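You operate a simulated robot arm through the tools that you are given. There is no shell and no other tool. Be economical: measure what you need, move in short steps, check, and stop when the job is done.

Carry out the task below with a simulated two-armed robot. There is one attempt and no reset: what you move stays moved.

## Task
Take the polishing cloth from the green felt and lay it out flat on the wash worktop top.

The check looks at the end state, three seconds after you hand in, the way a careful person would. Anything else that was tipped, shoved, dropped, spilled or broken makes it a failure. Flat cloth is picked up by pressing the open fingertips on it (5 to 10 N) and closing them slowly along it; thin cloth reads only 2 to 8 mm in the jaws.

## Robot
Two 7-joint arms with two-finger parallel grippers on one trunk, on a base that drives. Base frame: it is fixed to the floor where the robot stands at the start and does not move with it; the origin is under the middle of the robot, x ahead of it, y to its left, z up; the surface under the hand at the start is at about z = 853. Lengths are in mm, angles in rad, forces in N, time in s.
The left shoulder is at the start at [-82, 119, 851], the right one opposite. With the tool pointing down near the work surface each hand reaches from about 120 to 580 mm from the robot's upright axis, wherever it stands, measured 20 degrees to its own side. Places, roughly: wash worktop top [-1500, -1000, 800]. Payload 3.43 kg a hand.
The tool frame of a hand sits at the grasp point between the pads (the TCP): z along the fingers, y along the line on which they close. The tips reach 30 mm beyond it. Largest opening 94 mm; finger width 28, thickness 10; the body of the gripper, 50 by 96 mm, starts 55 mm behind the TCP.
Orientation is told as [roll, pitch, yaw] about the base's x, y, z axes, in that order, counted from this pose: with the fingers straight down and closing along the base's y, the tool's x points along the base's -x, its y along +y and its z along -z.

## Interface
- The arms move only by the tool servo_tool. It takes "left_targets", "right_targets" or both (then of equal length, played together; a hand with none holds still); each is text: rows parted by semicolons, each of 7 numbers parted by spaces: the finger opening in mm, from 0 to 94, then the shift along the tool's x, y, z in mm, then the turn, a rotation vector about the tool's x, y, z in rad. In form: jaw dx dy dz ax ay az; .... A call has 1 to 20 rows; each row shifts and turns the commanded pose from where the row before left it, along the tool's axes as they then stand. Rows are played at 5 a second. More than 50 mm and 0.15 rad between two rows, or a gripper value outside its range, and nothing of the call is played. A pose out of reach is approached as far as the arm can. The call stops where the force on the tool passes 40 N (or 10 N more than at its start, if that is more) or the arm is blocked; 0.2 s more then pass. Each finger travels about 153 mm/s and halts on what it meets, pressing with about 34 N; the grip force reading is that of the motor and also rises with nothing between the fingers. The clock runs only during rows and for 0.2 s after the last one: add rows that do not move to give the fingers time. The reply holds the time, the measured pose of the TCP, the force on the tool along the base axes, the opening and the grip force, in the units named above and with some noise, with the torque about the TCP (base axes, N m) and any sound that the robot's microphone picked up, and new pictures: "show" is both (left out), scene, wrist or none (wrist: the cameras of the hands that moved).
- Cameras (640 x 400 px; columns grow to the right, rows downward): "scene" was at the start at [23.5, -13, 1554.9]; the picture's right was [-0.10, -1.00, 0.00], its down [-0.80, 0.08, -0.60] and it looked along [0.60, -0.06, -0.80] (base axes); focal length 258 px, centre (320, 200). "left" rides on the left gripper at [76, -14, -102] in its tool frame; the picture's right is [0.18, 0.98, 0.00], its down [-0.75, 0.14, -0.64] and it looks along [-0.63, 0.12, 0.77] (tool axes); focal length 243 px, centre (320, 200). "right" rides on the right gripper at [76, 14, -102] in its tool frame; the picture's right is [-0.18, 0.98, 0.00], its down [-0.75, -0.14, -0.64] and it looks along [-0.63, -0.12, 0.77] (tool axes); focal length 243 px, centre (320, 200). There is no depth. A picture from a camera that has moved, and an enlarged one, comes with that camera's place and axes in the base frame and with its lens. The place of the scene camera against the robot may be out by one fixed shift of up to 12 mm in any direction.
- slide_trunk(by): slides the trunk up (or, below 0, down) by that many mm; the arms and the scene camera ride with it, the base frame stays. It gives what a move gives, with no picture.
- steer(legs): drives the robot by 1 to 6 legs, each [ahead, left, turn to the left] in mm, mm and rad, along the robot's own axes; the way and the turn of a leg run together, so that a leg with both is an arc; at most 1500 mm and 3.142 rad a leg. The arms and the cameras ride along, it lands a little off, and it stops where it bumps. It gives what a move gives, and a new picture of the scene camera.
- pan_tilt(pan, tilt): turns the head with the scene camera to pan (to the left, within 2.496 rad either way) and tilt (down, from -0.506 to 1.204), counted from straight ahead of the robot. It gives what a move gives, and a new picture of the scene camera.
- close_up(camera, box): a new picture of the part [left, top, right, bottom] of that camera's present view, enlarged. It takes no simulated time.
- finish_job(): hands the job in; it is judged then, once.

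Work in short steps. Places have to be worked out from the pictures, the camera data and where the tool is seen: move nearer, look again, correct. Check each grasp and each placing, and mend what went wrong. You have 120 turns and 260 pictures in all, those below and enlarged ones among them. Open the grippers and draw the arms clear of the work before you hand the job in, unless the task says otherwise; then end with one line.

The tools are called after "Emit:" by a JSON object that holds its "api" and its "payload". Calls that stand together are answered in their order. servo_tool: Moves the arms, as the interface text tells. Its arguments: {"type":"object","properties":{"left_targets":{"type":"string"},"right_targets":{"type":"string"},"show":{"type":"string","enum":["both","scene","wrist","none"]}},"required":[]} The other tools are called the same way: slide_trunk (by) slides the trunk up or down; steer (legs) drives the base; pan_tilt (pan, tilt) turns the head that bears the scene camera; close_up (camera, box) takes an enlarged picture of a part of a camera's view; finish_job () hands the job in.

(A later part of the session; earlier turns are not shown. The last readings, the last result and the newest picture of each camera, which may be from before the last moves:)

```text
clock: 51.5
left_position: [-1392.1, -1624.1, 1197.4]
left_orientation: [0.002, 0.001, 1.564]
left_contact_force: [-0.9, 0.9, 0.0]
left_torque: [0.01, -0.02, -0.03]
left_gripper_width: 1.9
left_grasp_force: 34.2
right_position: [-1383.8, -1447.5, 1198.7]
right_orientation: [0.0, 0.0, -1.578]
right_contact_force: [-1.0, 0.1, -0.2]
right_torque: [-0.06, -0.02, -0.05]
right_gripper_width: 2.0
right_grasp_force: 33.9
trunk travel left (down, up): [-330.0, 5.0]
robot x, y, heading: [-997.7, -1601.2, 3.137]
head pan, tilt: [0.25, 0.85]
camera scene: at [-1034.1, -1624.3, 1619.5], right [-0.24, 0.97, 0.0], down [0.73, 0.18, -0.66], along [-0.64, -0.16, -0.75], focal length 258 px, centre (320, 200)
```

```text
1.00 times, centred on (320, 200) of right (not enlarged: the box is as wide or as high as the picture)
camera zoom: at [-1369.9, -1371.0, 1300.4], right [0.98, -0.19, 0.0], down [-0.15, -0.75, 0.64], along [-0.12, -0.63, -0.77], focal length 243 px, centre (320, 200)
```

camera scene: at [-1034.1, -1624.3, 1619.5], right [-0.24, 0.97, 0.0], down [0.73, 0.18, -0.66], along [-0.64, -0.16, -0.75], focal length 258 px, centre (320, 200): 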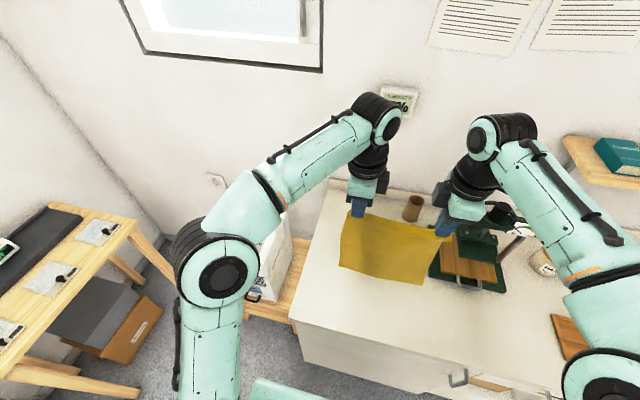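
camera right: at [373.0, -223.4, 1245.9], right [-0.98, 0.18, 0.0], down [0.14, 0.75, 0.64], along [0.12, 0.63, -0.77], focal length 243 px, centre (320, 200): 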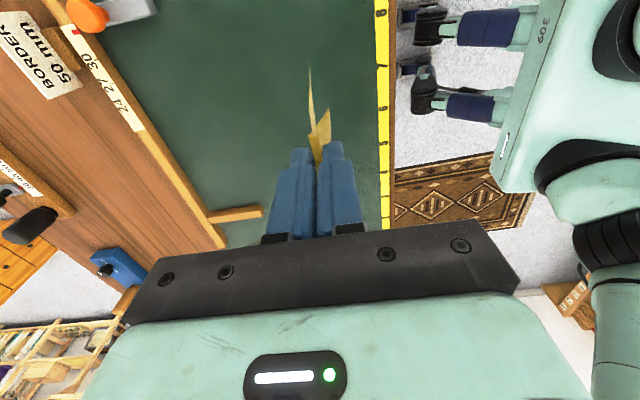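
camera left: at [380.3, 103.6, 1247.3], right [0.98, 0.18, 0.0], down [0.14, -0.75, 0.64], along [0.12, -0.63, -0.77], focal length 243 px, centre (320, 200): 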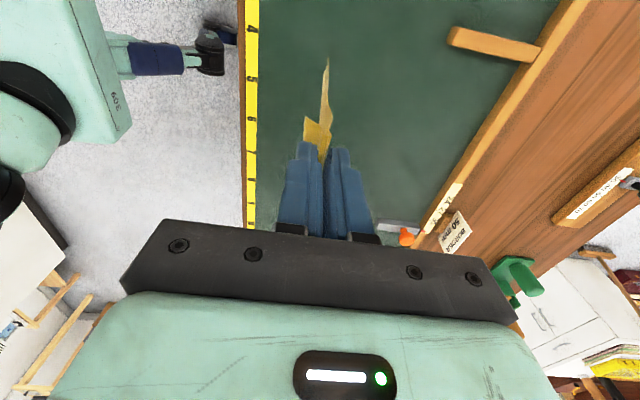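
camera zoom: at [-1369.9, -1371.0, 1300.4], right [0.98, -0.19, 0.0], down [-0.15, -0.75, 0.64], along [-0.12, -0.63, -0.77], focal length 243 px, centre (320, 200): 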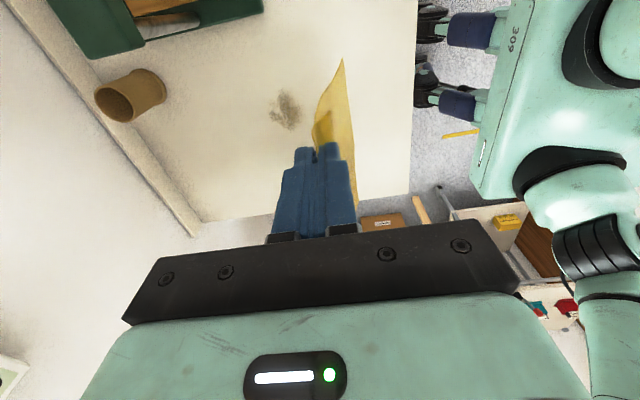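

The cloth's bottom is swinging a little toward the robot. Move the hands slowly out to x≈−1515, let it settle, and look.

Emit:
{"api": "servo_tool", "payload": {"left_targets": "0 0 10 0 0 0 0;0 0 13 0 0 0 0;0 0 14 0 0 0 0;0 0 14 0 0 0 0;0 0 14 0 0 0 0;0 0 14 0 0 0 0;0 0 14 0 0 0 0;0 0 12 0 0 0 0;0 0 10 0 0 0 0;0 0 8 0 0 0 0;0 0 0 0 0 0 0;0 0 0 0 0 0 0;0 0 0 0 0 0 0;0 0 0 0 0 0 0;0 0 0 0 0 0 0;0 0 0 0 0 0 0", "right_targets": "0 0 -11 0 0 0 0;0 0 -14 0 0 0 0;0 0 -15 0 0 0 0;0 0 -15 0 0 0 0;0 0 -15 0 0 0 0;0 0 -15 0 0 0 0;0 0 -15 0 0 0 0;0 0 -12 0 0 0 0;0 0 -11 0 0 0 0;0 0 -8 0 0 0 0;0 0 0 0 0 0 0;0 0 0 0 0 0 0;0 0 0 0 0 0 0;0 0 0 0 0 0 0;0 0 0 0 0 0 0;0 0 0 0 0 0 0"}}

```text
clock: 54.9
left_position: [-1471.5, -1623.1, 1195.7]
left_orientation: [-0.001, 0.0, 1.564]
left_contact_force: [-0.3, 1.4, 0.3]
left_torque: [-0.01, 0.03, -0.01]
left_gripper_width: 1.8
left_grasp_force: 34.1
left hand out of reach, approached as far as the arm can: row 7, 8, 9, 10
right_position: [-1485.9, -1447.4, 1199.9]
right_orientation: [0.001, -0.001, -1.576]
right_contact_force: [0.4, -1.0, -0.7]
right_torque: [0.0, 0.0, -0.03]
right_gripper_width: 1.8
right_grasp_force: 34.5
right hand out of reach, approached as far as the arm can: row 8, 9, 10
trunk travel left (down, up): [-330.0, 5.0]
robot x, y, heading: [-997.9, -1602.3, 3.142]
head pan, tilt: [0.25, 0.85]
camera scene: at [-1035.1, -1624.3, 1619.8], right [-0.24, 0.97, 0.0], down [0.73, 0.18, -0.66], along [-0.64, -0.16, -0.75], focal length 258 px, centre (320, 200)
camera right: at [-1471.8, -1370.2, 1300.6], right [0.98, -0.19, 0.0], down [-0.15, -0.75, 0.64], along [-0.12, -0.63, -0.77], focal length 243 px, centre (320, 200)
camera left: at [-1458.4, -1698.8, 1299.5], right [-0.98, -0.18, 0.0], down [-0.14, 0.75, 0.64], along [-0.11, 0.63, -0.77], focal length 243 px, centre (320, 200)
```

scene: 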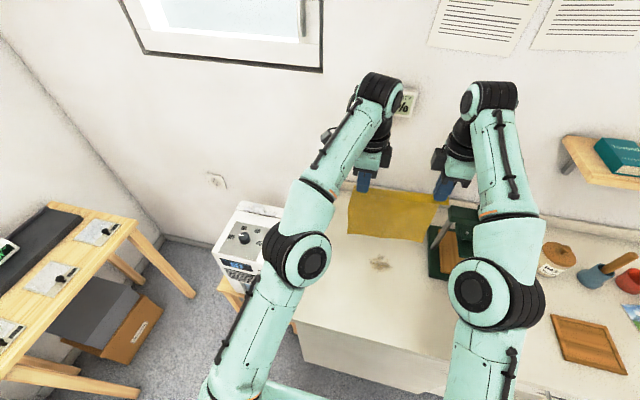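
right: 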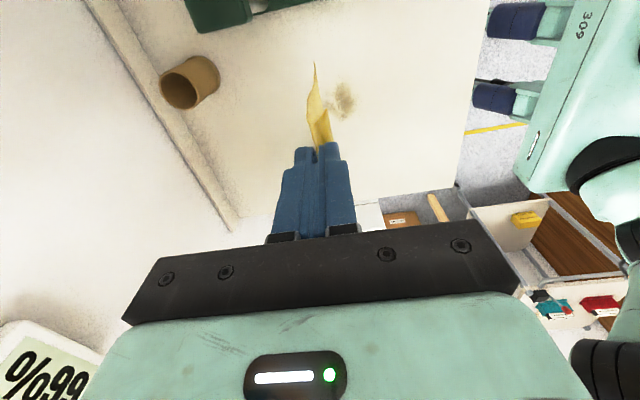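
left: 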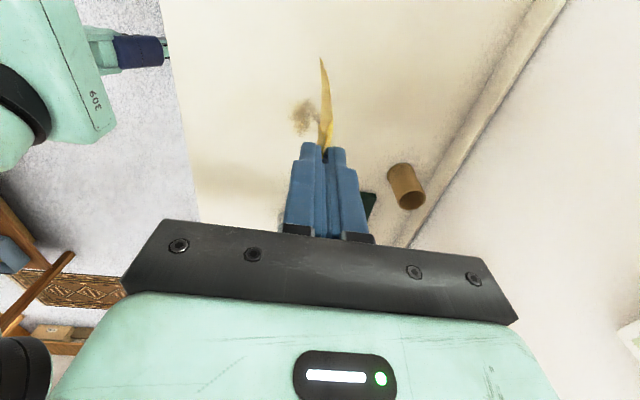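

Triangulating the stain and edge from several views gives a worktop height of ≈855 (front edge −1233, left end −1758, press corner (−1446, −1367)). Hands were at arm's limit because they're high; lower them to ~1110 at x≈−1500, shifting 10 mm left.

Emit:
{"api": "servo_tool", "payload": {"left_targets": "0 5 -7 10 0 0 0;0 5 -8 10 0 0 0;0 0 0 10 0 0 0;0 0 0 10 0 0 0;0 0 0 10 0 0 0;0 0 0 10 0 0 0;0 0 0 10 0 0 0;0 0 0 10 0 0 0;0 0 0 5 0 0 0;0 0 0 0 0 0 0;0 0 0 0 0 0 0;0 0 0 0 0 0 0", "right_targets": "0 -5 7 10 0 0 0;0 -5 8 10 0 0 0;0 0 0 10 0 0 0;0 0 0 10 0 0 0;0 0 0 10 0 0 0;0 0 0 10 0 0 0;0 0 0 10 0 0 0;0 0 0 10 0 0 0;0 0 0 5 0 0 0;0 0 0 0 0 0 0;0 0 0 0 0 0 0;0 0 0 0 0 0 0"}}

```text
clock: 57.5
left_position: [-1457.3, -1632.5, 1110.0]
left_orientation: [-0.002, 0.0, 1.563]
left_contact_force: [-0.2, 0.2, -0.6]
left_torque: [0.01, 0.02, -0.05]
left_gripper_width: 2.3
left_grasp_force: 34.0
right_position: [-1471.2, -1457.8, 1113.8]
right_orientation: [0.001, 0.0, -1.575]
right_contact_force: [0.0, -2.1, 0.5]
right_torque: [0.02, 0.01, 0.0]
right_gripper_width: 2.0
right_grasp_force: 33.6
trunk travel left (down, up): [-330.0, 5.0]
robot x, y, heading: [-999.7, -1599.4, 3.137]
head pan, tilt: [0.25, 0.85]
camera scene: at [-1035.1, -1624.3, 1619.8], right [-0.24, 0.97, 0.0], down [0.73, 0.18, -0.66], along [-0.64, -0.16, -0.75], focal length 258 px, centre (320, 200)
camera right: at [-1457.3, -1379.8, 1215.4], right [0.98, -0.19, 0.0], down [-0.15, -0.75, 0.64], along [-0.12, -0.63, -0.77], focal length 243 px, centre (320, 200)
camera left: at [-1444.6, -1707.9, 1213.4], right [-0.98, -0.18, 0.0], down [-0.14, 0.75, 0.64], along [-0.11, 0.63, -0.77], focal length 243 px, centre (320, 200)
```

scene: 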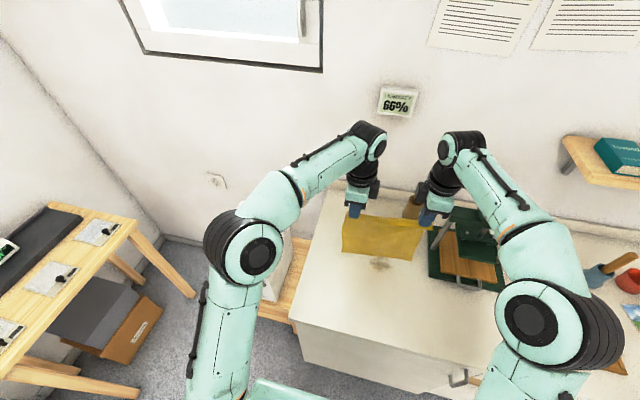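
right: 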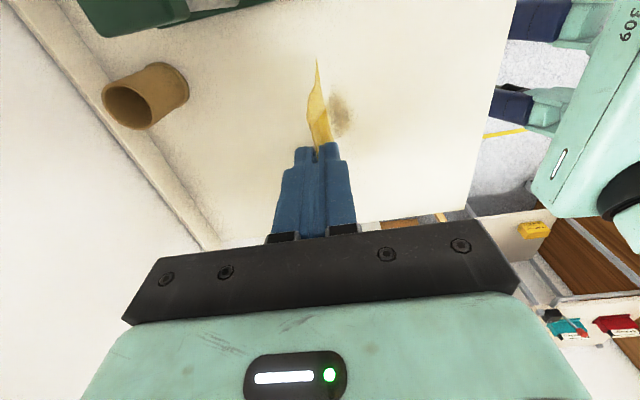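
left: 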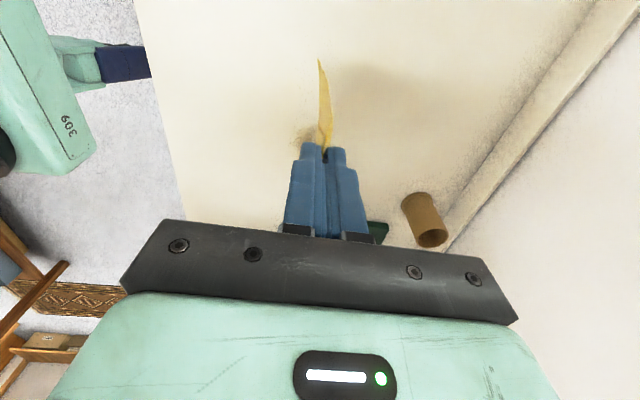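

Now move both hands outward to x≈−1495 and level them at 1110.

Emit:
{"api": "servo_tool", "payload": {"left_targets": "0 0 8 0 0 0 0;0 0 8 0 0 0 0;0 0 8 0 0 0 0;0 0 8 0 0 0 0;0 0 6 0 0 0 0;0 0 0 0 0 0 0;0 0 0 0 0 0 0;0 0 0 0 0 0 0;0 0 0 0 0 0 0;0 0 0 0 0 0 0", "right_targets": "0 0 -5 1 0 0 0;0 0 -5 1 0 0 0;0 0 -5 1 0 0 0;0 0 -5 1 0 0 0;0 0 -4 0 0 0 0;0 0 0 0 0 0 0;0 0 0 0 0 0 0;0 0 0 0 0 0 0;0 0 0 0 0 0 0;0 0 0 0 0 0 0"}}

```text
clock: 59.7
left_position: [-1496.2, -1632.2, 1109.9]
left_orientation: [-0.001, 0.0, 1.564]
left_contact_force: [0.3, 0.8, -0.3]
left_torque: [0.03, 0.01, -0.05]
left_gripper_width: 2.0
left_grasp_force: 34.2
right_position: [-1495.3, -1456.6, 1109.7]
right_orientation: [0.001, 0.0, -1.578]
right_contact_force: [0.3, -1.8, -0.5]
right_torque: [-0.01, 0.0, 0.0]
right_gripper_width: 2.1
right_grasp_force: 34.0
trunk travel left (down, up): [-330.0, 5.0]
robot x, y, heading: [-991.9, -1602.5, 3.131]
head pan, tilt: [0.25, 0.85]
camera scene: at [-1035.1, -1624.3, 1619.8], right [-0.24, 0.97, 0.0], down [0.73, 0.18, -0.66], along [-0.64, -0.16, -0.75], focal length 258 px, centre (320, 200)
camera right: at [-1481.6, -1379.1, 1211.2], right [0.98, -0.19, 0.0], down [-0.15, -0.75, 0.64], along [-0.12, -0.63, -0.77], focal length 243 px, centre (320, 200)
camera left: at [-1482.7, -1707.2, 1213.7], right [-0.98, -0.18, 0.0], down [-0.14, 0.75, 0.64], along [-0.11, 0.63, -0.77], focal length 243 px, centre (320, 200)
```

scene: 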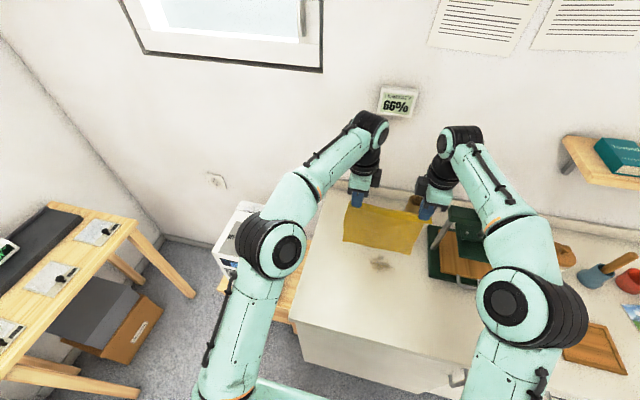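
right: 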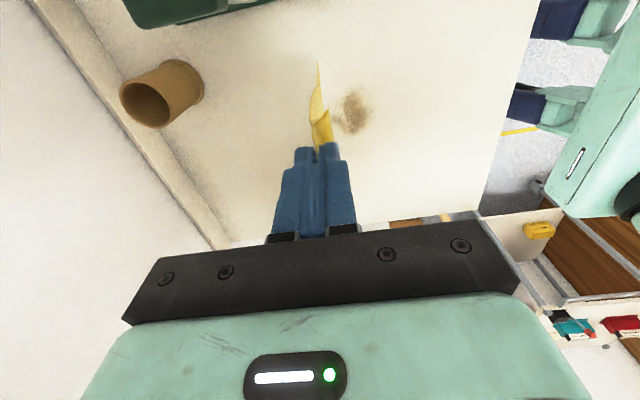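
left: 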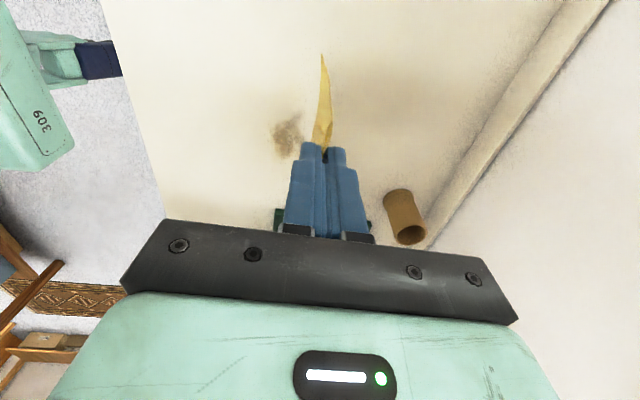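

Cloth hangs free behind the stain. Descend toward first touch (TCP ≈1075) with slight outward move to x≈−1512.

Emit:
{"api": "servo_tool", "payload": {"left_targets": "0 0 4 7 0 0 0;0 0 4 7 0 0 0;0 0 4 7 0 0 0;0 0 4 7 0 0 0;0 0 0 7 0 0 0;0 0 0 0 0 0 0;0 0 0 0 0 0 0;0 0 0 0 0 0 0;0 0 0 0 0 0 0;0 0 0 0 0 0 0", "right_targets": "0 0 -4 7 0 0 0;0 0 -4 7 0 0 0;0 0 -4 7 0 0 0;0 0 -4 7 0 0 0;0 0 0 7 0 0 0;0 0 0 0 0 0 0;0 0 0 0 0 0 0;0 0 0 0 0 0 0;0 0 0 0 0 0 0;0 0 0 0 0 0 0", "show": "none"}}

Emit:
{"api": "close_up", "payload": {"camera": "scene", "box": [320, 160, 480, 300]}}

Emit:
{"api": "close_up", "payload": {"camera": "left", "box": [240, 30, 400, 190]}}

```text
clock: 61.9
left_position: [-1509.4, -1632.8, 1077.5]
left_orientation: [0.0, -0.001, 1.564]
left_contact_force: [1.3, 0.6, 0.0]
left_torque: [0.0, -0.03, -0.02]
left_gripper_width: 2.0
left_grasp_force: 34.2
right_position: [-1512.7, -1455.3, 1075.2]
right_orientation: [0.0, 0.0, -1.575]
right_contact_force: [-0.4, -0.3, -0.1]
right_torque: [-0.01, -0.03, -0.02]
right_gripper_width: 1.9
right_grasp_force: 34.4
trunk travel left (down, up): [-330.0, 5.0]
robot x, y, heading: [-998.3, -1601.7, 3.135]
head pan, tilt: [0.25, 0.85]
```

```text
2.86 times, centred on (400, 230) of scene
camera zoom: at [-1035.1, -1624.3, 1619.8], right [-0.24, 0.97, 0.0], down [0.73, 0.18, -0.66], along [-0.64, -0.16, -0.75], focal length 737 px, centre (91, 114)
```

zoom: 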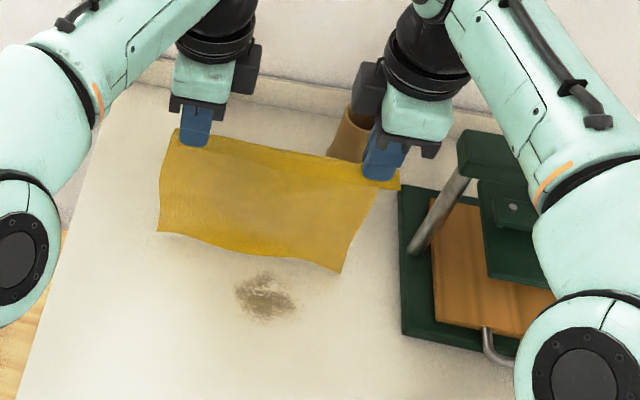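

```text
2.50 times, centred on (320, 110) of left
camera zoom: at [-1497.1, -1707.8, 1179.8], right [-0.98, -0.18, 0.0], down [-0.14, 0.75, 0.64], along [-0.11, 0.63, -0.77], focal length 606 px, centre (320, 425)
```

zoom: 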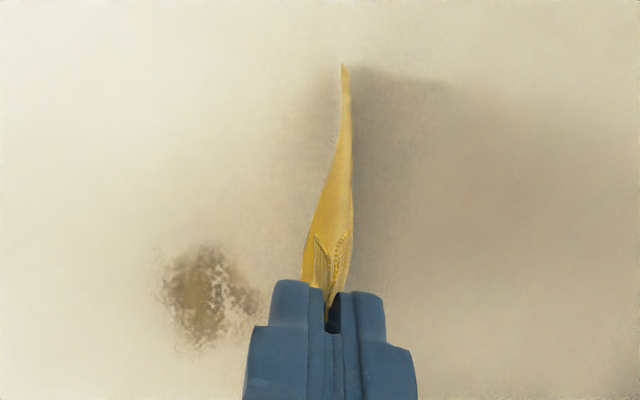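

Bottom edge still ~25 mm above the surface. Now lower to touch and start the laying arc: hands draw toward the robot while descending, so the cloth trails away from it.

Emit:
{"api": "servo_tool", "payload": {"left_targets": "0 0 -2 9 0 0 0;0 0 -2 9 0 0 0;0 0 -2 8 0 0 0;0 0 -8 0.75 0 0 0;0 0 -8 0.75 0 0 0;0 0 -8 0.75 0 0 0;0 0 -8 0.75 0 0 0;0 0 -7.75 1.75 0 0 0;0 0 -7.75 1.75 0 0 0;0 0 -7.75 1.75 0 0 0;0 0 -7.75 1.75 0 0 0;0 0 0 0 0 0 0;0 0 0 0 0 0 0", "right_targets": "0 0 2 8 0 0 0;0 0 2 8 0 0 0;0 0 2 8 0 0 0;0 0 8 0.75 0 0 0;0 0 8 0.75 0 0 0;0 0 8 0.75 0 0 0;0 0 8 0.75 0 0 0;0 0 7.75 1.75 0 0 0;0 0 7.75 1.75 0 0 0;0 0 7.75 1.75 0 0 0;0 0 7.75 1.75 0 0 0;0 0 0 0 0 0 0;0 0 0 0 0 0 0", "show": "none"}}

Emit:
{"api": "close_up", "payload": {"camera": "scene", "box": [320, 160, 480, 300]}}

Emit:
{"api": "close_up", "payload": {"camera": "left", "box": [160, 0, 480, 200]}}

```text
clock: 64.7
left_position: [-1441.7, -1631.6, 1039.6]
left_orientation: [0.0, -0.001, 1.564]
left_contact_force: [-0.7, 0.0, -0.5]
left_torque: [0.03, 0.02, -0.03]
left_gripper_width: 1.8
left_grasp_force: 34.2
right_position: [-1442.4, -1456.0, 1041.0]
right_orientation: [0.0, 0.001, -1.576]
right_contact_force: [0.1, -0.8, 0.1]
right_torque: [-0.02, -0.01, -0.01]
right_gripper_width: 2.6
right_grasp_force: 33.4
trunk travel left (down, up): [-330.0, 5.0]
robot x, y, heading: [-993.4, -1601.1, 3.137]
head pan, tilt: [0.25, 0.85]
```

```text
2.86 times, centred on (400, 230) of scene
camera zoom: at [-1035.0, -1624.3, 1619.8], right [-0.24, 0.97, 0.0], down [0.73, 0.18, -0.66], along [-0.64, -0.16, -0.75], focal length 737 px, centre (91, 114)
```

zoom: 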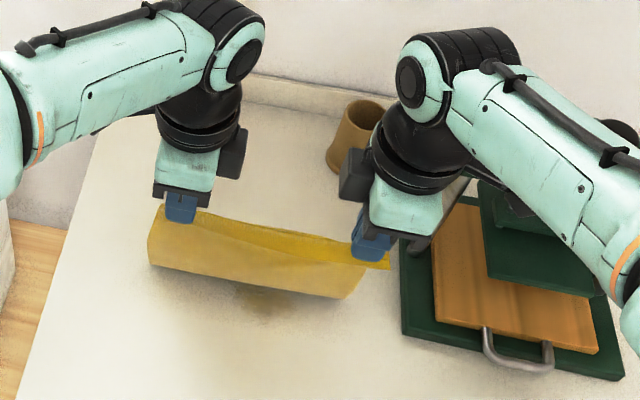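

```text
2.00 times, centred on (320, 100) of left
camera zoom: at [-1429.6, -1707.2, 1143.0], right [-0.98, -0.18, 0.0], down [-0.14, 0.75, 0.64], along [-0.11, 0.63, -0.77], focal length 485 px, centre (320, 400)
```

zoom: 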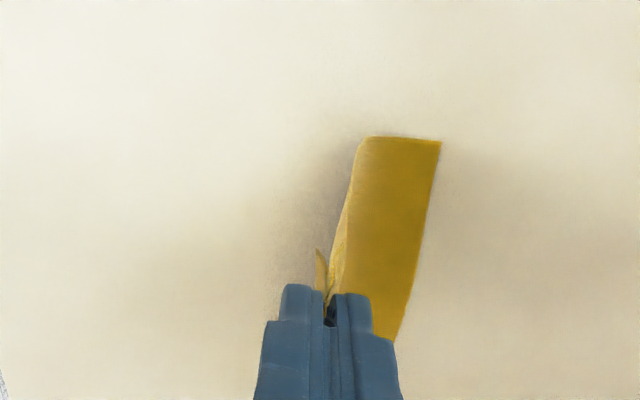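

The far edge lies on the surface at x≈−1502 with about 43 mm already flat and trailing away. Continue the arc.

Emit:
{"api": "servo_tool", "payload": {"left_targets": "0 0 -8 2.6 0 0 0;0 0 -8 2.8 0 0 0;0 0 -8 2.8 0 0 0;0 0 -8 2.8 0 0 0;0 0 -8 2.8 0 0 0;0 0 -7.5 6.25 0 0 0;0 0 -7.5 6.25 0 0 0;0 0 -7.5 6.25 0 0 0;0 0 -7.5 6.25 0 0 0;0 0 -7.5 7.5 0 0 0;0 0 -7.5 7.5 0 0 0;0 0 -7.5 7.5 0 0 0;0 0 -7.5 7.5 0 0 0;0 0 -5 7.5 0 0 0;0 0 -5 7.5 0 0 0;0 0 -5 7.5 0 0 0;0 0 -5 7.5 0 0 0;0 0 0 0 0 0 0", "right_targets": "0 0 8 2.8 0 0 0;0 0 8 2.8 0 0 0;0 0 8 2.8 0 0 0;0 0 8 2.8 0 0 0;0 0 8 2.8 0 0 0;0 0 7.5 6.25 0 0 0;0 0 7.5 6.25 0 0 0;0 0 7.5 6.25 0 0 0;0 0 7.5 6.25 0 0 0;0 0 7.5 7.5 0 0 0;0 0 7.5 7.5 0 0 0;0 0 7.5 7.5 0 0 0;0 0 7.5 7.5 0 0 0;0 0 5 7.5 0 0 0;0 0 5 7.5 0 0 0;0 0 5 7.5 0 0 0;0 0 5 7.5 0 0 0;0 0 0 0 0 0 0", "show": "wrist"}}

Emit:
{"api": "close_up", "payload": {"camera": "scene", "box": [300, 160, 480, 320]}}

```text
clock: 68.5
left_position: [-1320.7, -1633.2, 939.7]
left_orientation: [0.0, 0.0, 1.564]
left_contact_force: [0.1, 1.2, -0.8]
left_torque: [0.03, 0.02, 0.01]
left_gripper_width: 2.3
left_grasp_force: 34.2
right_position: [-1323.3, -1458.6, 941.9]
right_orientation: [0.0, -0.001, -1.578]
right_contact_force: [0.2, -0.1, -0.1]
right_torque: [0.01, 0.02, 0.0]
right_gripper_width: 2.1
right_grasp_force: 34.0
trunk travel left (down, up): [-330.0, 5.0]
robot x, y, heading: [-1000.0, -1598.4, 3.131]
head pan, tilt: [0.25, 0.85]
camera right: at [-1308.1, -1380.5, 1043.0], right [0.98, -0.19, 0.0], down [-0.15, -0.75, 0.64], along [-0.12, -0.63, -0.77], focal length 243 px, centre (320, 200)
camera left: at [-1308.0, -1708.9, 1043.0], right [-0.98, -0.18, 0.0], down [-0.14, 0.75, 0.64], along [-0.11, 0.63, -0.77], focal length 243 px, centre (320, 200)
```

right: 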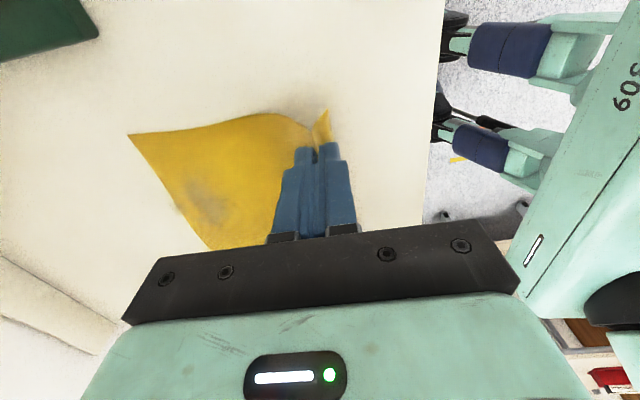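
left: 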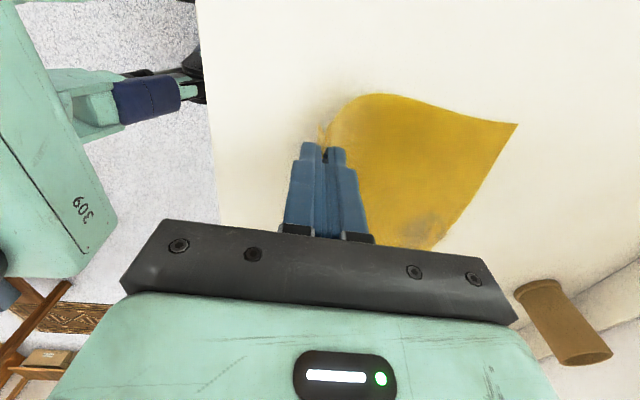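

```text
2.50 times, centred on (390, 240) of scene
camera zoom: at [-1035.1, -1624.3, 1619.8], right [-0.24, 0.97, 0.0], down [0.73, 0.18, -0.66], along [-0.64, -0.16, -0.75], focal length 645 px, centre (145, 100)
```

zoom: 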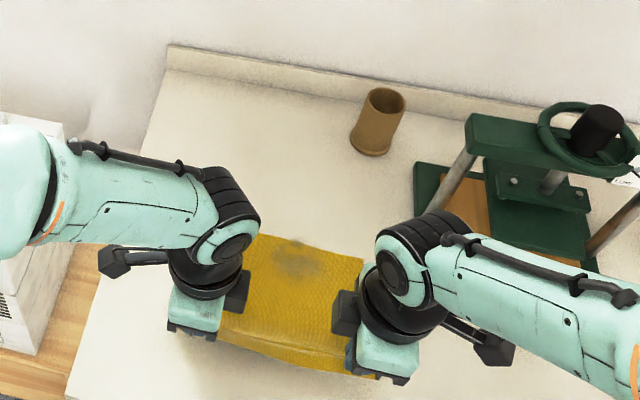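

Nearly laid; far edge now at x≈−1475 (it slid a bit), y −1661…−1434. Finish lowering with the ridge at x≈−1290; I'll pull the cloth back from the far edge afterward for margin.

Emit:
{"api": "servo_tool", "payload": {"left_targets": "0 0 -6 4 0 0 0;0 0 -6 5 0 0 0;0 0 -5 6 0 0 0;0 0 -5 7 0 0 0;0 0 -4 8 0 0 0;0 0 -3 8 0 0 0;0 0 -2 7 0 0 0;0 0 0 4 0 0 0;0 0 0 0 0 0 0", "right_targets": "0 0 6 4 0 0 0;0 0 6 5 0 0 0;0 0 5 6 0 0 0;0 0 5 8 0 0 0;0 0 4 8 0 0 0;0 0 3 8 0 0 0;0 0 2 8 0 0 0;0 0 0 4 0 0 0;0 0 0 0 0 0 0", "show": "wrist"}}

```text
clock: 70.5
left_position: [-1289.6, -1633.4, 891.0]
left_orientation: [0.001, 0.0, 1.564]
left_contact_force: [0.0, -0.1, 0.6]
left_torque: [-0.01, 0.02, -0.04]
left_gripper_width: 2.0
left_grasp_force: 33.9
right_position: [-1290.0, -1458.4, 889.1]
right_orientation: [-0.001, 0.0, -1.576]
right_contact_force: [-0.8, -0.2, 0.0]
right_torque: [-0.01, 0.01, -0.03]
right_gripper_width: 1.8
right_grasp_force: 33.8
trunk travel left (down, up): [-330.0, 5.0]
robot x, y, heading: [-996.5, -1601.9, 3.14]
head pan, tilt: [0.25, 0.85]
camera right: at [-1275.7, -1380.8, 992.0], right [0.98, -0.19, 0.0], down [-0.15, -0.75, 0.64], along [-0.12, -0.63, -0.77], focal length 243 px, centre (320, 200)
camera left: at [-1277.0, -1708.6, 993.1], right [-0.98, -0.18, 0.0], down [-0.14, 0.75, 0.64], along [-0.11, 0.63, -0.77], focal length 243 px, centre (320, 200)
```

right: 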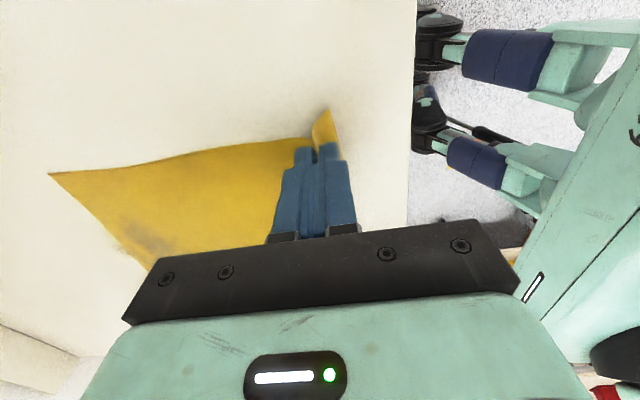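
left: 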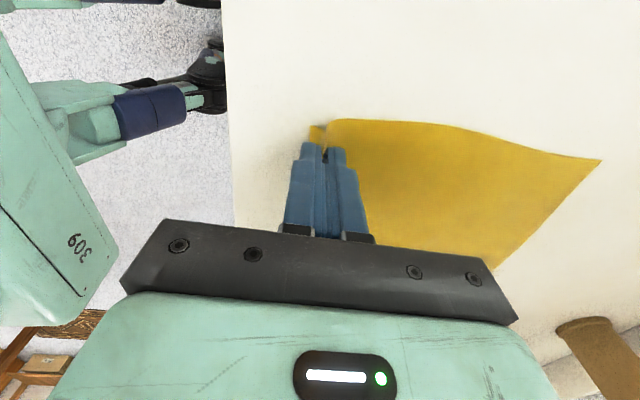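

The cloth lies flat up to the ridge. Lower 3 mm more and open slowly.

Emit:
{"api": "servo_tool", "payload": {"left_targets": "0 0 0 2 0 0 0;0 0 0 1.5 0 0 0;4 0 0 0 0 0 0;8 0 0 0 0 0 0;12 0 0 0 0 0 0;16 0 0 0 0 0 0;20 0 0 0 0 0 0;24 0 0 0 0 0 0;28 0 0 0 0 0 0;32 0 0 0 0 0 0;36 0 0 0 0 0 0;36 0 0 0 0 0 0", "right_targets": "0 0 0 1 0 0 0;0 0 0 1 0 0 0;4 0 0 0 0 0 0;8 0 0 0 0 0 0;12 0 0 0 0 0 0;16 0 0 0 0 0 0;20 0 0 0 0 0 0;24 0 0 0 0 0 0;28 0 0 0 0 0 0;32 0 0 0 0 0 0;36 0 0 0 0 0 0;36 0 0 0 0 0 0", "show": "wrist"}}

```text
clock: 73.1
left_position: [-1289.4, -1634.1, 888.8]
left_orientation: [0.002, 0.0, 1.564]
left_contact_force: [0.2, 0.7, -0.2]
left_torque: [-0.01, 0.02, 0.02]
left_gripper_width: 36.0
left_grasp_force: 0.0
right_position: [-1289.9, -1457.1, 889.1]
right_orientation: [0.001, 0.0, -1.579]
right_contact_force: [0.3, 0.0, 0.9]
right_torque: [-0.01, 0.03, -0.01]
right_gripper_width: 36.0
right_grasp_force: 0.0
trunk travel left (down, up): [-330.0, 5.0]
robot x, y, heading: [-999.4, -1595.9, 3.134]
head pan, tilt: [0.25, 0.85]
camera right: at [-1275.9, -1380.4, 990.7], right [0.98, -0.19, 0.0], down [-0.15, -0.75, 0.64], along [-0.12, -0.63, -0.77], focal length 243 px, centre (320, 200)
camera left: at [-1276.9, -1708.6, 991.4], right [-0.98, -0.18, 0.0], down [-0.14, 0.75, 0.64], along [-0.11, 0.63, -0.77], focal length 243 px, centre (320, 200)
```

right: 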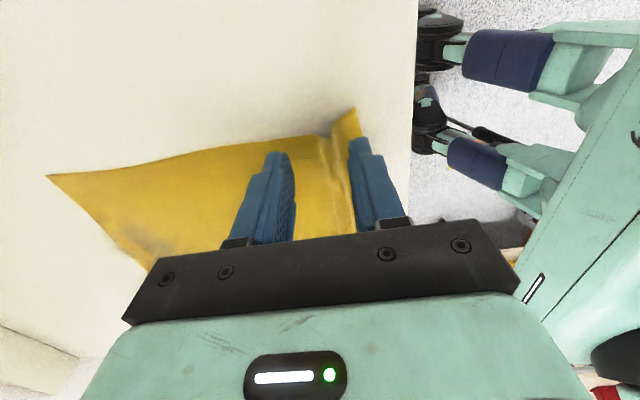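
left: 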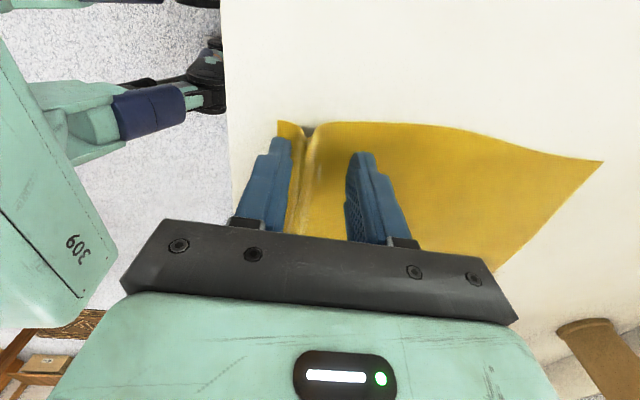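

Released, but a small ridge remains near the front. Lift both hands clear and view the whole cloth.

Emit:
{"api": "servo_tool", "payload": {"left_targets": "36 0 0 -15 0 0 0;36 0 0 -20 0 0 0;36 0 0 -25 0 0 0;36 0 0 -25 0 0 0;36 10 0 -25 0 0 0;36 20 0 -25 0 0 0;36 20 0 -25 0 0 0;36 20 0 -20 0 0 0", "right_targets": "36 0 0 -15 0 0 0;36 0 0 -20 0 0 0;36 0 0 -25 0 0 0;36 0 0 -25 0 0 0;36 10 0 -25 0 0 0;36 20 0 -25 0 0 0;36 20 0 -25 0 0 0;36 20 0 -20 0 0 0", "show": "wrist"}}

Emit:
{"api": "close_up", "payload": {"camera": "scene", "box": [280, 160, 520, 340]}}

```text
clock: 74.9
left_position: [-1291.9, -1701.6, 1064.4]
left_orientation: [0.001, 0.0, 1.563]
left_contact_force: [-0.4, -0.3, -0.7]
left_torque: [0.0, 0.02, -0.03]
left_gripper_width: 36.0
left_grasp_force: 0.1
right_position: [-1287.9, -1388.5, 1068.9]
right_orientation: [0.0, 0.0, -1.576]
right_contact_force: [0.7, -0.7, -0.4]
right_torque: [0.0, -0.04, -0.02]
right_gripper_width: 36.2
right_grasp_force: 0.0
trunk travel left (down, up): [-330.0, 5.0]
robot x, y, heading: [-997.8, -1598.4, 3.135]
head pan, tilt: [0.25, 0.85]
camera right: at [-1274.5, -1311.8, 1170.7], right [0.98, -0.19, 0.0], down [-0.15, -0.75, 0.64], along [-0.12, -0.63, -0.77], focal length 243 px, centre (320, 200)
camera left: at [-1278.6, -1777.3, 1167.2], right [-0.98, -0.18, 0.0], down [-0.14, 0.75, 0.64], along [-0.11, 0.63, -0.77], focal length 243 px, centre (320, 200)
```

right: 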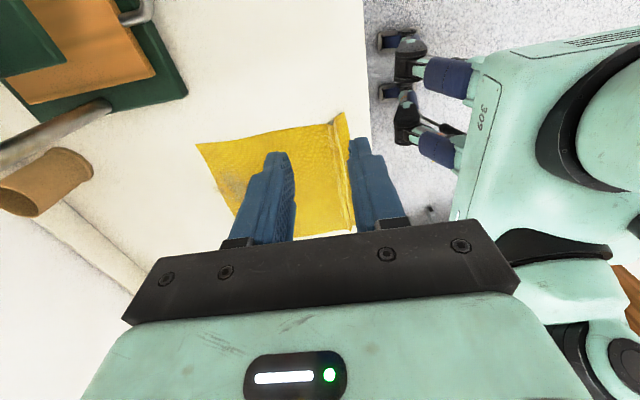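
left: 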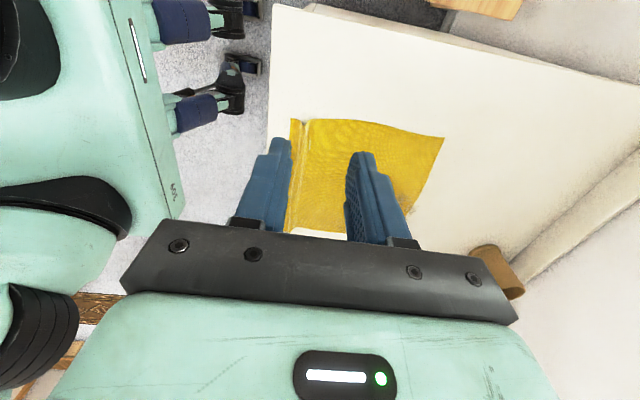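

```text
2.22 times, centred on (400, 250) of scene
camera zoom: at [-1034.7, -1624.5, 1619.8], right [-0.24, 0.97, 0.0], down [0.73, 0.18, -0.66], along [-0.64, -0.16, -0.75], focal length 573 px, centre (142, 89)
```

zoom: 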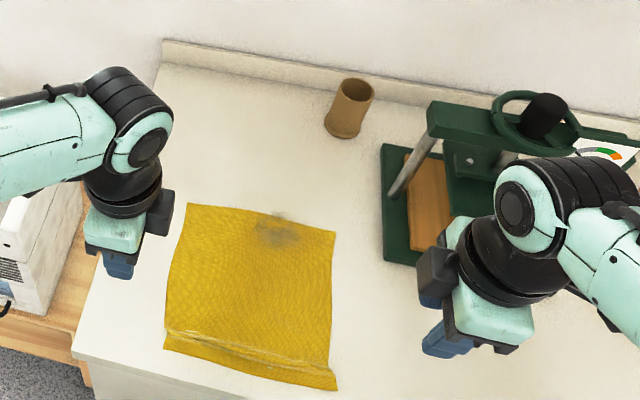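

Well laid: x −1266…−1483, y −1664…−1440, with just a low ridge ~25 mm from the near edge. I'll pull the far edge away with closed fingertips: move both hands over the far strip first.

Emit:
{"api": "servo_tool", "payload": {"left_targets": "10 -20 0 0 0 0 0;0 -20 0 0 0 0 0;0 -22 0 0 0 0 0;0 0 20 0 0 0 0;0 0 20 0 0 0 0;0 0 20 0 0 0 0;0 0 20 0 0 0 0;0 0 20 0 0 0 0;0 0 21 0 0 0 0;0 0 21 0 0 0 0;0 0 21 20 0 0 0;0 0 0 30 0 0 0;0 0 0 30 0 0 0;0 0 0 30 0 0 0;0 0 0 25 0 0 0;0 0 0 20 0 0 0;0 0 0 0 0 0 0", "right_targets": "10 -24 0 0 0 0 0;0 -24 0 0 0 0 0;0 -25.5 0 0 0 0 0;0 0 -20 0 0 0 0;0 0 -21 0 0 0 0;0 0 -21 0 0 0 0;0 0 -21 0 0 0 0;0 0 -21 0 0 0 0;0 0 -21 0 0 0 0;0 0 -21 0 0 0 0;0 0 -21 24 0 0 0;0 0 0 30 0 0 0;0 0 0 30 0 0 0;0 0 0 30 0 0 0;0 0 0 25 0 0 0;0 0 0 20 0 0 0;0 0 0 0 0 0 0", "show": "wrist"}}

Emit:
{"api": "close_up", "payload": {"camera": "scene", "box": [280, 160, 520, 340]}}

```text
clock: 78.5
left_position: [-1453.0, -1639.6, 912.7]
left_orientation: [0.001, -0.001, 1.563]
left_contact_force: [0.2, -0.6, 0.8]
left_torque: [-0.02, 0.0, -0.01]
left_gripper_width: 0.0
left_grasp_force: 33.0
right_position: [-1456.6, -1458.5, 909.3]
right_orientation: [0.001, -0.001, -1.578]
right_contact_force: [-0.2, 0.8, -0.7]
right_torque: [0.01, 0.01, 0.02]
right_gripper_width: 0.0
right_grasp_force: 33.5
trunk travel left (down, up): [-330.0, 5.0]
robot x, y, heading: [-999.3, -1600.0, 3.135]
head pan, tilt: [0.25, 0.85]
camera right: at [-1443.9, -1381.6, 1011.4], right [0.98, -0.19, 0.0], down [-0.15, -0.75, 0.64], along [-0.12, -0.63, -0.77], focal length 243 px, centre (320, 200)
camera left: at [-1439.8, -1715.6, 1015.1], right [-0.98, -0.18, 0.0], down [-0.14, 0.75, 0.64], along [-0.11, 0.63, -0.77], focal length 243 px, centre (320, 200)
```

right: 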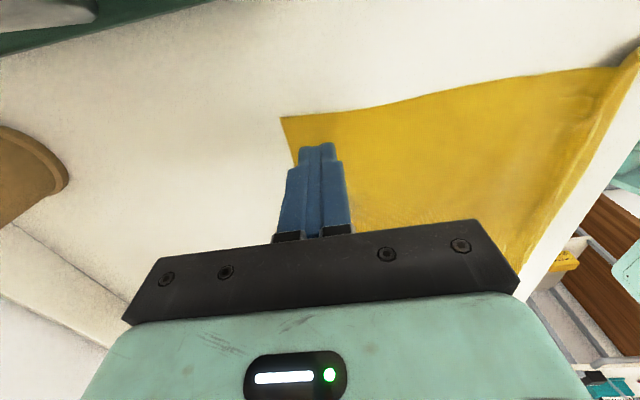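
left: 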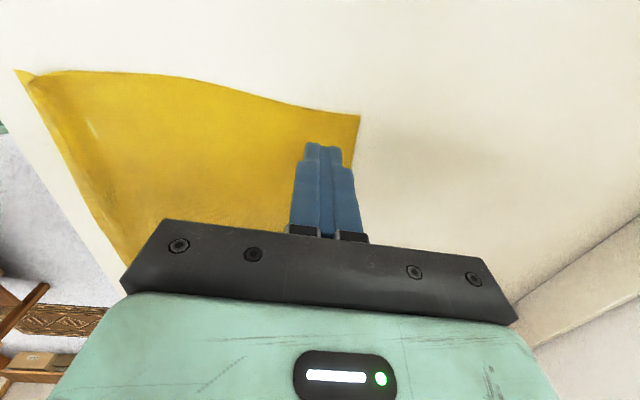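

```text
2.22 times, centred on (400, 250) of scene
camera zoom: at [-1034.7, -1624.4, 1619.8], right [-0.24, 0.97, 0.0], down [0.73, 0.18, -0.66], along [-0.64, -0.16, -0.75], focal length 573 px, centre (142, 89)
```

zoom: 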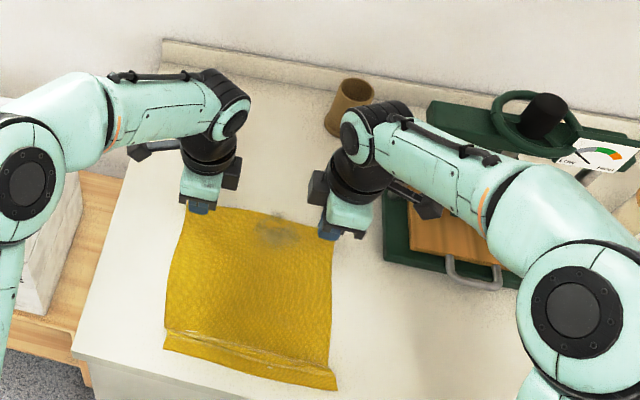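

Fingers are just inside the far edge. Lower to near contact.

Emit:
{"api": "servo_tool", "payload": {"left_targets": "0 0 0 10 0 0 0;0 0 0 10 0 0 0;0 0 0 4 0 0 0;0 0 0 2 0 0 0;0 0 0 0 0 0 0", "right_targets": "0 0 0 10 0 0 0;0 0 0 7 0 0 0;0 0 0 3 0 0 0;0 0 0 2 0 0 0;0 0 0 0 0 0 0", "show": "none"}}

```text
clock: 79.7
left_position: [-1452.7, -1642.8, 887.4]
left_orientation: [0.0, 0.001, 1.564]
left_contact_force: [-0.1, -0.1, 0.8]
left_torque: [-0.02, 0.03, 0.01]
left_gripper_width: 0.0
left_grasp_force: 33.0
right_position: [-1459.6, -1460.1, 887.0]
right_orientation: [0.001, 0.0, -1.577]
right_contact_force: [0.5, 0.0, 0.7]
right_torque: [0.01, 0.04, 0.04]
right_gripper_width: 0.0
right_grasp_force: 32.6
trunk travel left (down, up): [-330.0, 5.0]
robot x, y, heading: [-997.9, -1601.2, 3.139]
head pan, tilt: [0.25, 0.85]
```

No contact yet; continue 1 mm at a time.

Emit:
{"api": "servo_tool", "payload": {"left_targets": "0 0 0 1 0 0 0;0 0 0 1 0 0 0;0 0 0 0 0 0 0", "right_targets": "0 0 0 1 0 0 0;0 0 0 1 0 0 0;0 0 0 0 0 0 0", "show": "none"}}

```text
clock: 80.5
left_position: [-1453.0, -1641.5, 884.5]
left_orientation: [-0.001, 0.0, 1.563]
left_contact_force: [0.7, -0.1, 0.1]
left_torque: [0.01, 0.0, 0.03]
left_gripper_width: 0.0
left_grasp_force: 33.1
right_position: [-1458.0, -1459.8, 886.5]
right_orientation: [0.0, -0.001, -1.578]
right_contact_force: [0.3, 0.1, 0.3]
right_torque: [0.01, 0.01, -0.01]
right_gripper_width: 0.2
right_grasp_force: 32.7
trunk travel left (down, up): [-330.0, 5.0]
robot x, y, heading: [-1000.6, -1601.5, 3.139]
head pan, tilt: [0.25, 0.85]
```

Emit:
{"api": "servo_tool", "payload": {"left_targets": "0 0 0 1 0 0 0;0 0 0 0.7 0 0 0;0 0 0 0 0 0 0", "right_targets": "0 0 0 1 0 0 0;0 0 0 0.7 0 0 0;0 0 0 0 0 0 0", "show": "none"}}

```text
clock: 81.3
left_position: [-1453.3, -1639.8, 883.3]
left_orientation: [0.0, 0.0, 1.564]
left_contact_force: [-0.1, 0.6, -0.2]
left_torque: [0.04, -0.02, -0.02]
left_gripper_width: 0.0
left_grasp_force: 33.4
right_position: [-1457.8, -1460.0, 885.1]
right_orientation: [0.0, -0.001, -1.577]
right_contact_force: [1.6, -1.0, -0.2]
right_torque: [0.03, -0.02, 0.01]
right_gripper_width: 0.1
right_grasp_force: 33.0
trunk travel left (down, up): [-330.0, 5.0]
robot x, y, heading: [-997.3, -1596.7, 3.138]
head pan, tilt: [0.25, 0.85]
```

Still no contact; the surface is slightly lower than thought. Continue.

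Emit:
{"api": "servo_tool", "payload": {"left_targets": "0 0 0 1 0 0 0;0 0 0 1 0 0 0;0 0 0 0 0 0 0", "right_targets": "0 0 0 1 0 0 0;0 0 0 1 0 0 0;0 0 0 0 0 0 0", "show": "none"}}

Emit:
{"api": "servo_tool", "payload": {"left_targets": "0 0 0 1 0 0 0;0 0 0 1 0 0 0;0 0 0 0 0 0 0", "right_targets": "0 0 0 1 0 0 0;0 0 0 1 0 0 0;0 0 0 0 0 0 0", "show": "wrist"}}

```text
clock: 82.1
left_position: [-1452.6, -1640.1, 881.0]
left_orientation: [0.001, 0.0, 1.564]
left_contact_force: [0.0, 0.1, -0.6]
left_torque: [0.0, -0.03, 0.01]
left_gripper_width: 0.3
left_grasp_force: 33.3
right_position: [-1457.7, -1460.7, 881.9]
right_orientation: [0.0, -0.001, -1.578]
right_contact_force: [0.2, -0.4, 0.0]
right_torque: [-0.01, 0.01, 0.0]
right_gripper_width: 0.0
right_grasp_force: 32.6
trunk travel left (down, up): [-330.0, 5.0]
robot x, y, heading: [-996.8, -1600.6, 3.138]
head pan, tilt: [0.25, 0.85]
```

```text
clock: 82.9
left_position: [-1454.5, -1640.5, 881.1]
left_orientation: [0.004, -0.003, 1.562]
left_contact_force: [1.7, 0.5, 9.4]
left_torque: [-0.07, -0.09, 0.04]
left_gripper_width: 0.0
left_grasp_force: 33.0
right_position: [-1456.5, -1460.7, 880.6]
right_orientation: [-0.004, 0.001, -1.578]
right_contact_force: [-2.2, -0.9, 9.0]
right_torque: [0.05, 0.08, 0.03]
right_gripper_width: 0.0
right_grasp_force: 32.8
trunk travel left (down, up): [-330.0, 5.0]
robot x, y, heading: [-998.1, -1601.7, 3.137]
head pan, tilt: [0.25, 0.85]
camera right: at [-1442.7, -1383.8, 982.9], right [0.98, -0.19, 0.0], down [-0.14, -0.75, 0.64], along [-0.13, -0.63, -0.77], focal length 243 px, centre (320, 200)
camera left: at [-1440.3, -1715.9, 983.9], right [-0.98, -0.18, 0.0], down [-0.13, 0.75, 0.64], along [-0.12, 0.63, -0.77], focal length 243 px, centre (320, 200)
```

right: 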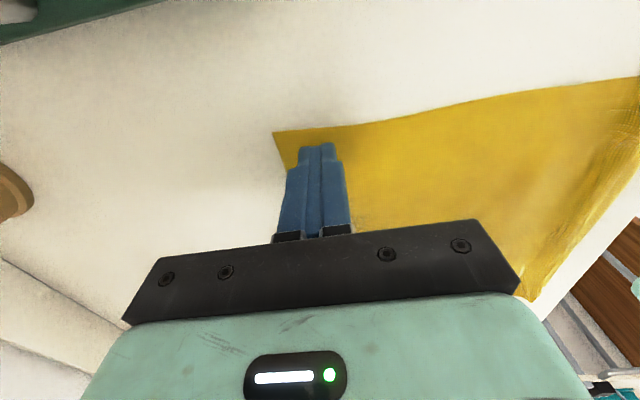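
left: 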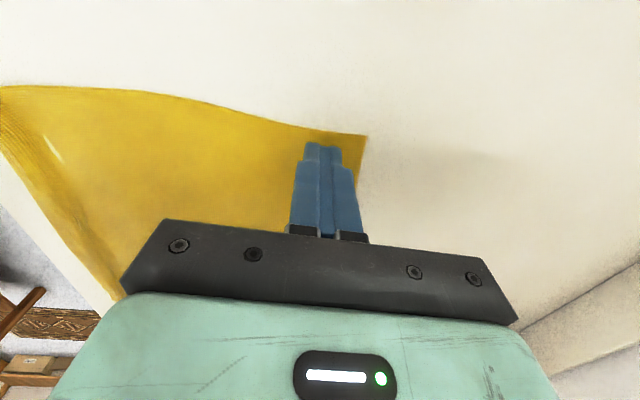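

Both press ~9 N (surface z≈850). Drag −x by 27 mm slowly.

Emit:
{"api": "servo_tool", "payload": {"left_targets": "0 0 3 0 0 0 0;0 0 3 0 0 0 0;0 0 3 0 0 0 0;0 0 3 0 0 0 0;0 0 3 0 0 0 0;0 0 3 0 0 0 0;0 0 3 0 0 0 0;0 0 3 0 0 0 0;0 0 3 0 0 0 0;0 0 0 0 0 0 0", "right_targets": "0 0 -3 0 0 0 0;0 0 -3 0 0 0 0;0 0 -3 0 0 0 0;0 0 -3 0 0 0 0;0 0 -3 0 0 0 0;0 0 -3 0 0 0 0;0 0 -3 0 0 0 0;0 0 -3 0 0 0 0;0 0 -3 0 0 0 0;0 0 0 0 0 0 0", "show": "none"}}

Emit:
{"api": "close_up", "payload": {"camera": "scene", "box": [280, 160, 520, 340]}}

```text
clock: 85.1
left_position: [-1479.3, -1640.3, 881.9]
left_orientation: [0.005, 0.0, 1.563]
left_contact_force: [2.1, 0.1, 11.8]
left_torque: [-0.11, -0.09, 0.03]
left_gripper_width: 0.2
left_grasp_force: 32.3
right_position: [-1482.3, -1459.2, 880.2]
right_orientation: [-0.003, 0.001, -1.577]
right_contact_force: [3.4, -1.2, 16.4]
right_torque: [0.12, -0.09, -0.04]
right_gripper_width: 0.0
right_grasp_force: 32.9
trunk travel left (down, up): [-330.0, 5.0]
robot x, y, heading: [-997.1, -1598.4, 3.141]
head pan, tilt: [0.25, 0.85]
```

```text
2.22 times, centred on (400, 250) of scene
camera zoom: at [-1031.8, -1624.8, 1619.9], right [-0.24, 0.97, 0.0], down [0.73, 0.18, -0.66], along [-0.64, -0.16, -0.75], focal length 573 px, centre (142, 89)
```

zoom: 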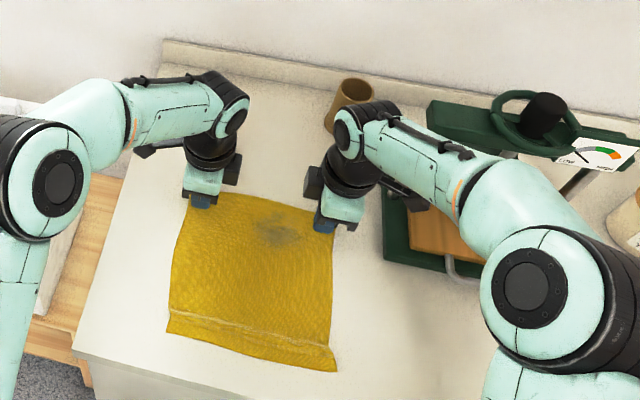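

The cloth slid away nicely (near edge ≈ −1290) but the ridge (x≈−1317) remains slightly. Next I'll straddle the ridge and spread it open toward the robot: lift and go over it.

Emit:
{"api": "servo_tool", "payload": {"left_targets": "0 0 0 -20 0 0 0;0 0 0 -25 0 0 0;0 0 -10 -25 0 0 0;20 0 -25 0 0 0 0;20 0 -25 0 0 0 0;20 0 -25 0 0 0 0;20 0 -25 0 0 0 0;20 0 -25 0 0 0 0;20 0 -25 10 0 0 0;20 0 -2 20 0 0 0;20 0 0 20 0 0 0;20 0 0 0 0 0 0", "right_targets": "0 0 0 -20 0 0 0;0 0 0 -25 0 0 0;0 0 10 -25 0 0 0;20 0 25 0 0 0 0;20 0 25 0 0 0 0;20 0 25 0 0 0 0;20 0 25 0 0 0 0;20 0 25 0 0 0 0;20 0 25 10 0 0 0;20 0 5 20 0 0 0;20 0 0 20 0 0 0;20 0 0 0 0 0 0", "show": "wrist"}}

```text
clock: 87.7
left_position: [-1318.4, -1638.6, 898.6]
left_orientation: [0.002, 0.001, 1.564]
left_contact_force: [0.0, 0.5, 0.5]
left_torque: [-0.01, 0.0, -0.01]
left_gripper_width: 19.9
left_grasp_force: 0.0
right_position: [-1318.0, -1461.4, 899.4]
right_orientation: [-0.001, 0.0, -1.578]
right_contact_force: [0.7, -0.8, -0.3]
right_torque: [-0.01, -0.02, 0.02]
right_gripper_width: 19.9
right_grasp_force: 0.0
trunk travel left (down, up): [-330.0, 5.0]
robot x, y, heading: [-997.3, -1598.1, 3.131]
head pan, tilt: [0.25, 0.85]
camera right: at [-1304.0, -1383.9, 1001.6], right [0.98, -0.19, 0.0], down [-0.15, -0.75, 0.64], along [-0.12, -0.63, -0.77], focal length 243 px, centre (320, 200)
camera left: at [-1305.8, -1714.8, 1001.2], right [-0.98, -0.18, 0.0], down [-0.14, 0.75, 0.64], along [-0.11, 0.63, -0.77], focal length 243 px, centre (320, 200)
```

right: 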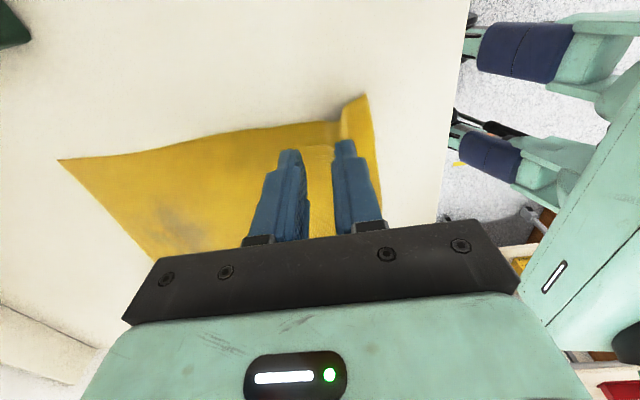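
left: 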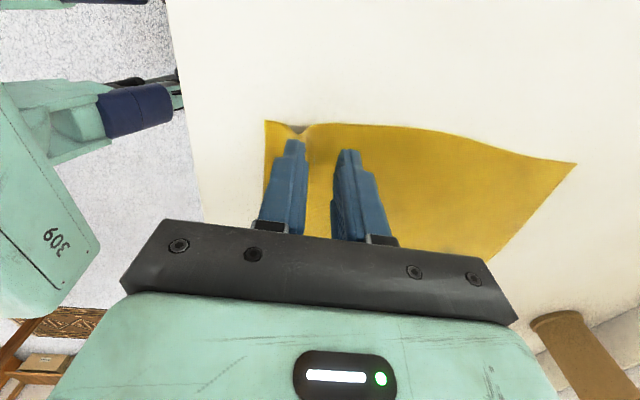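

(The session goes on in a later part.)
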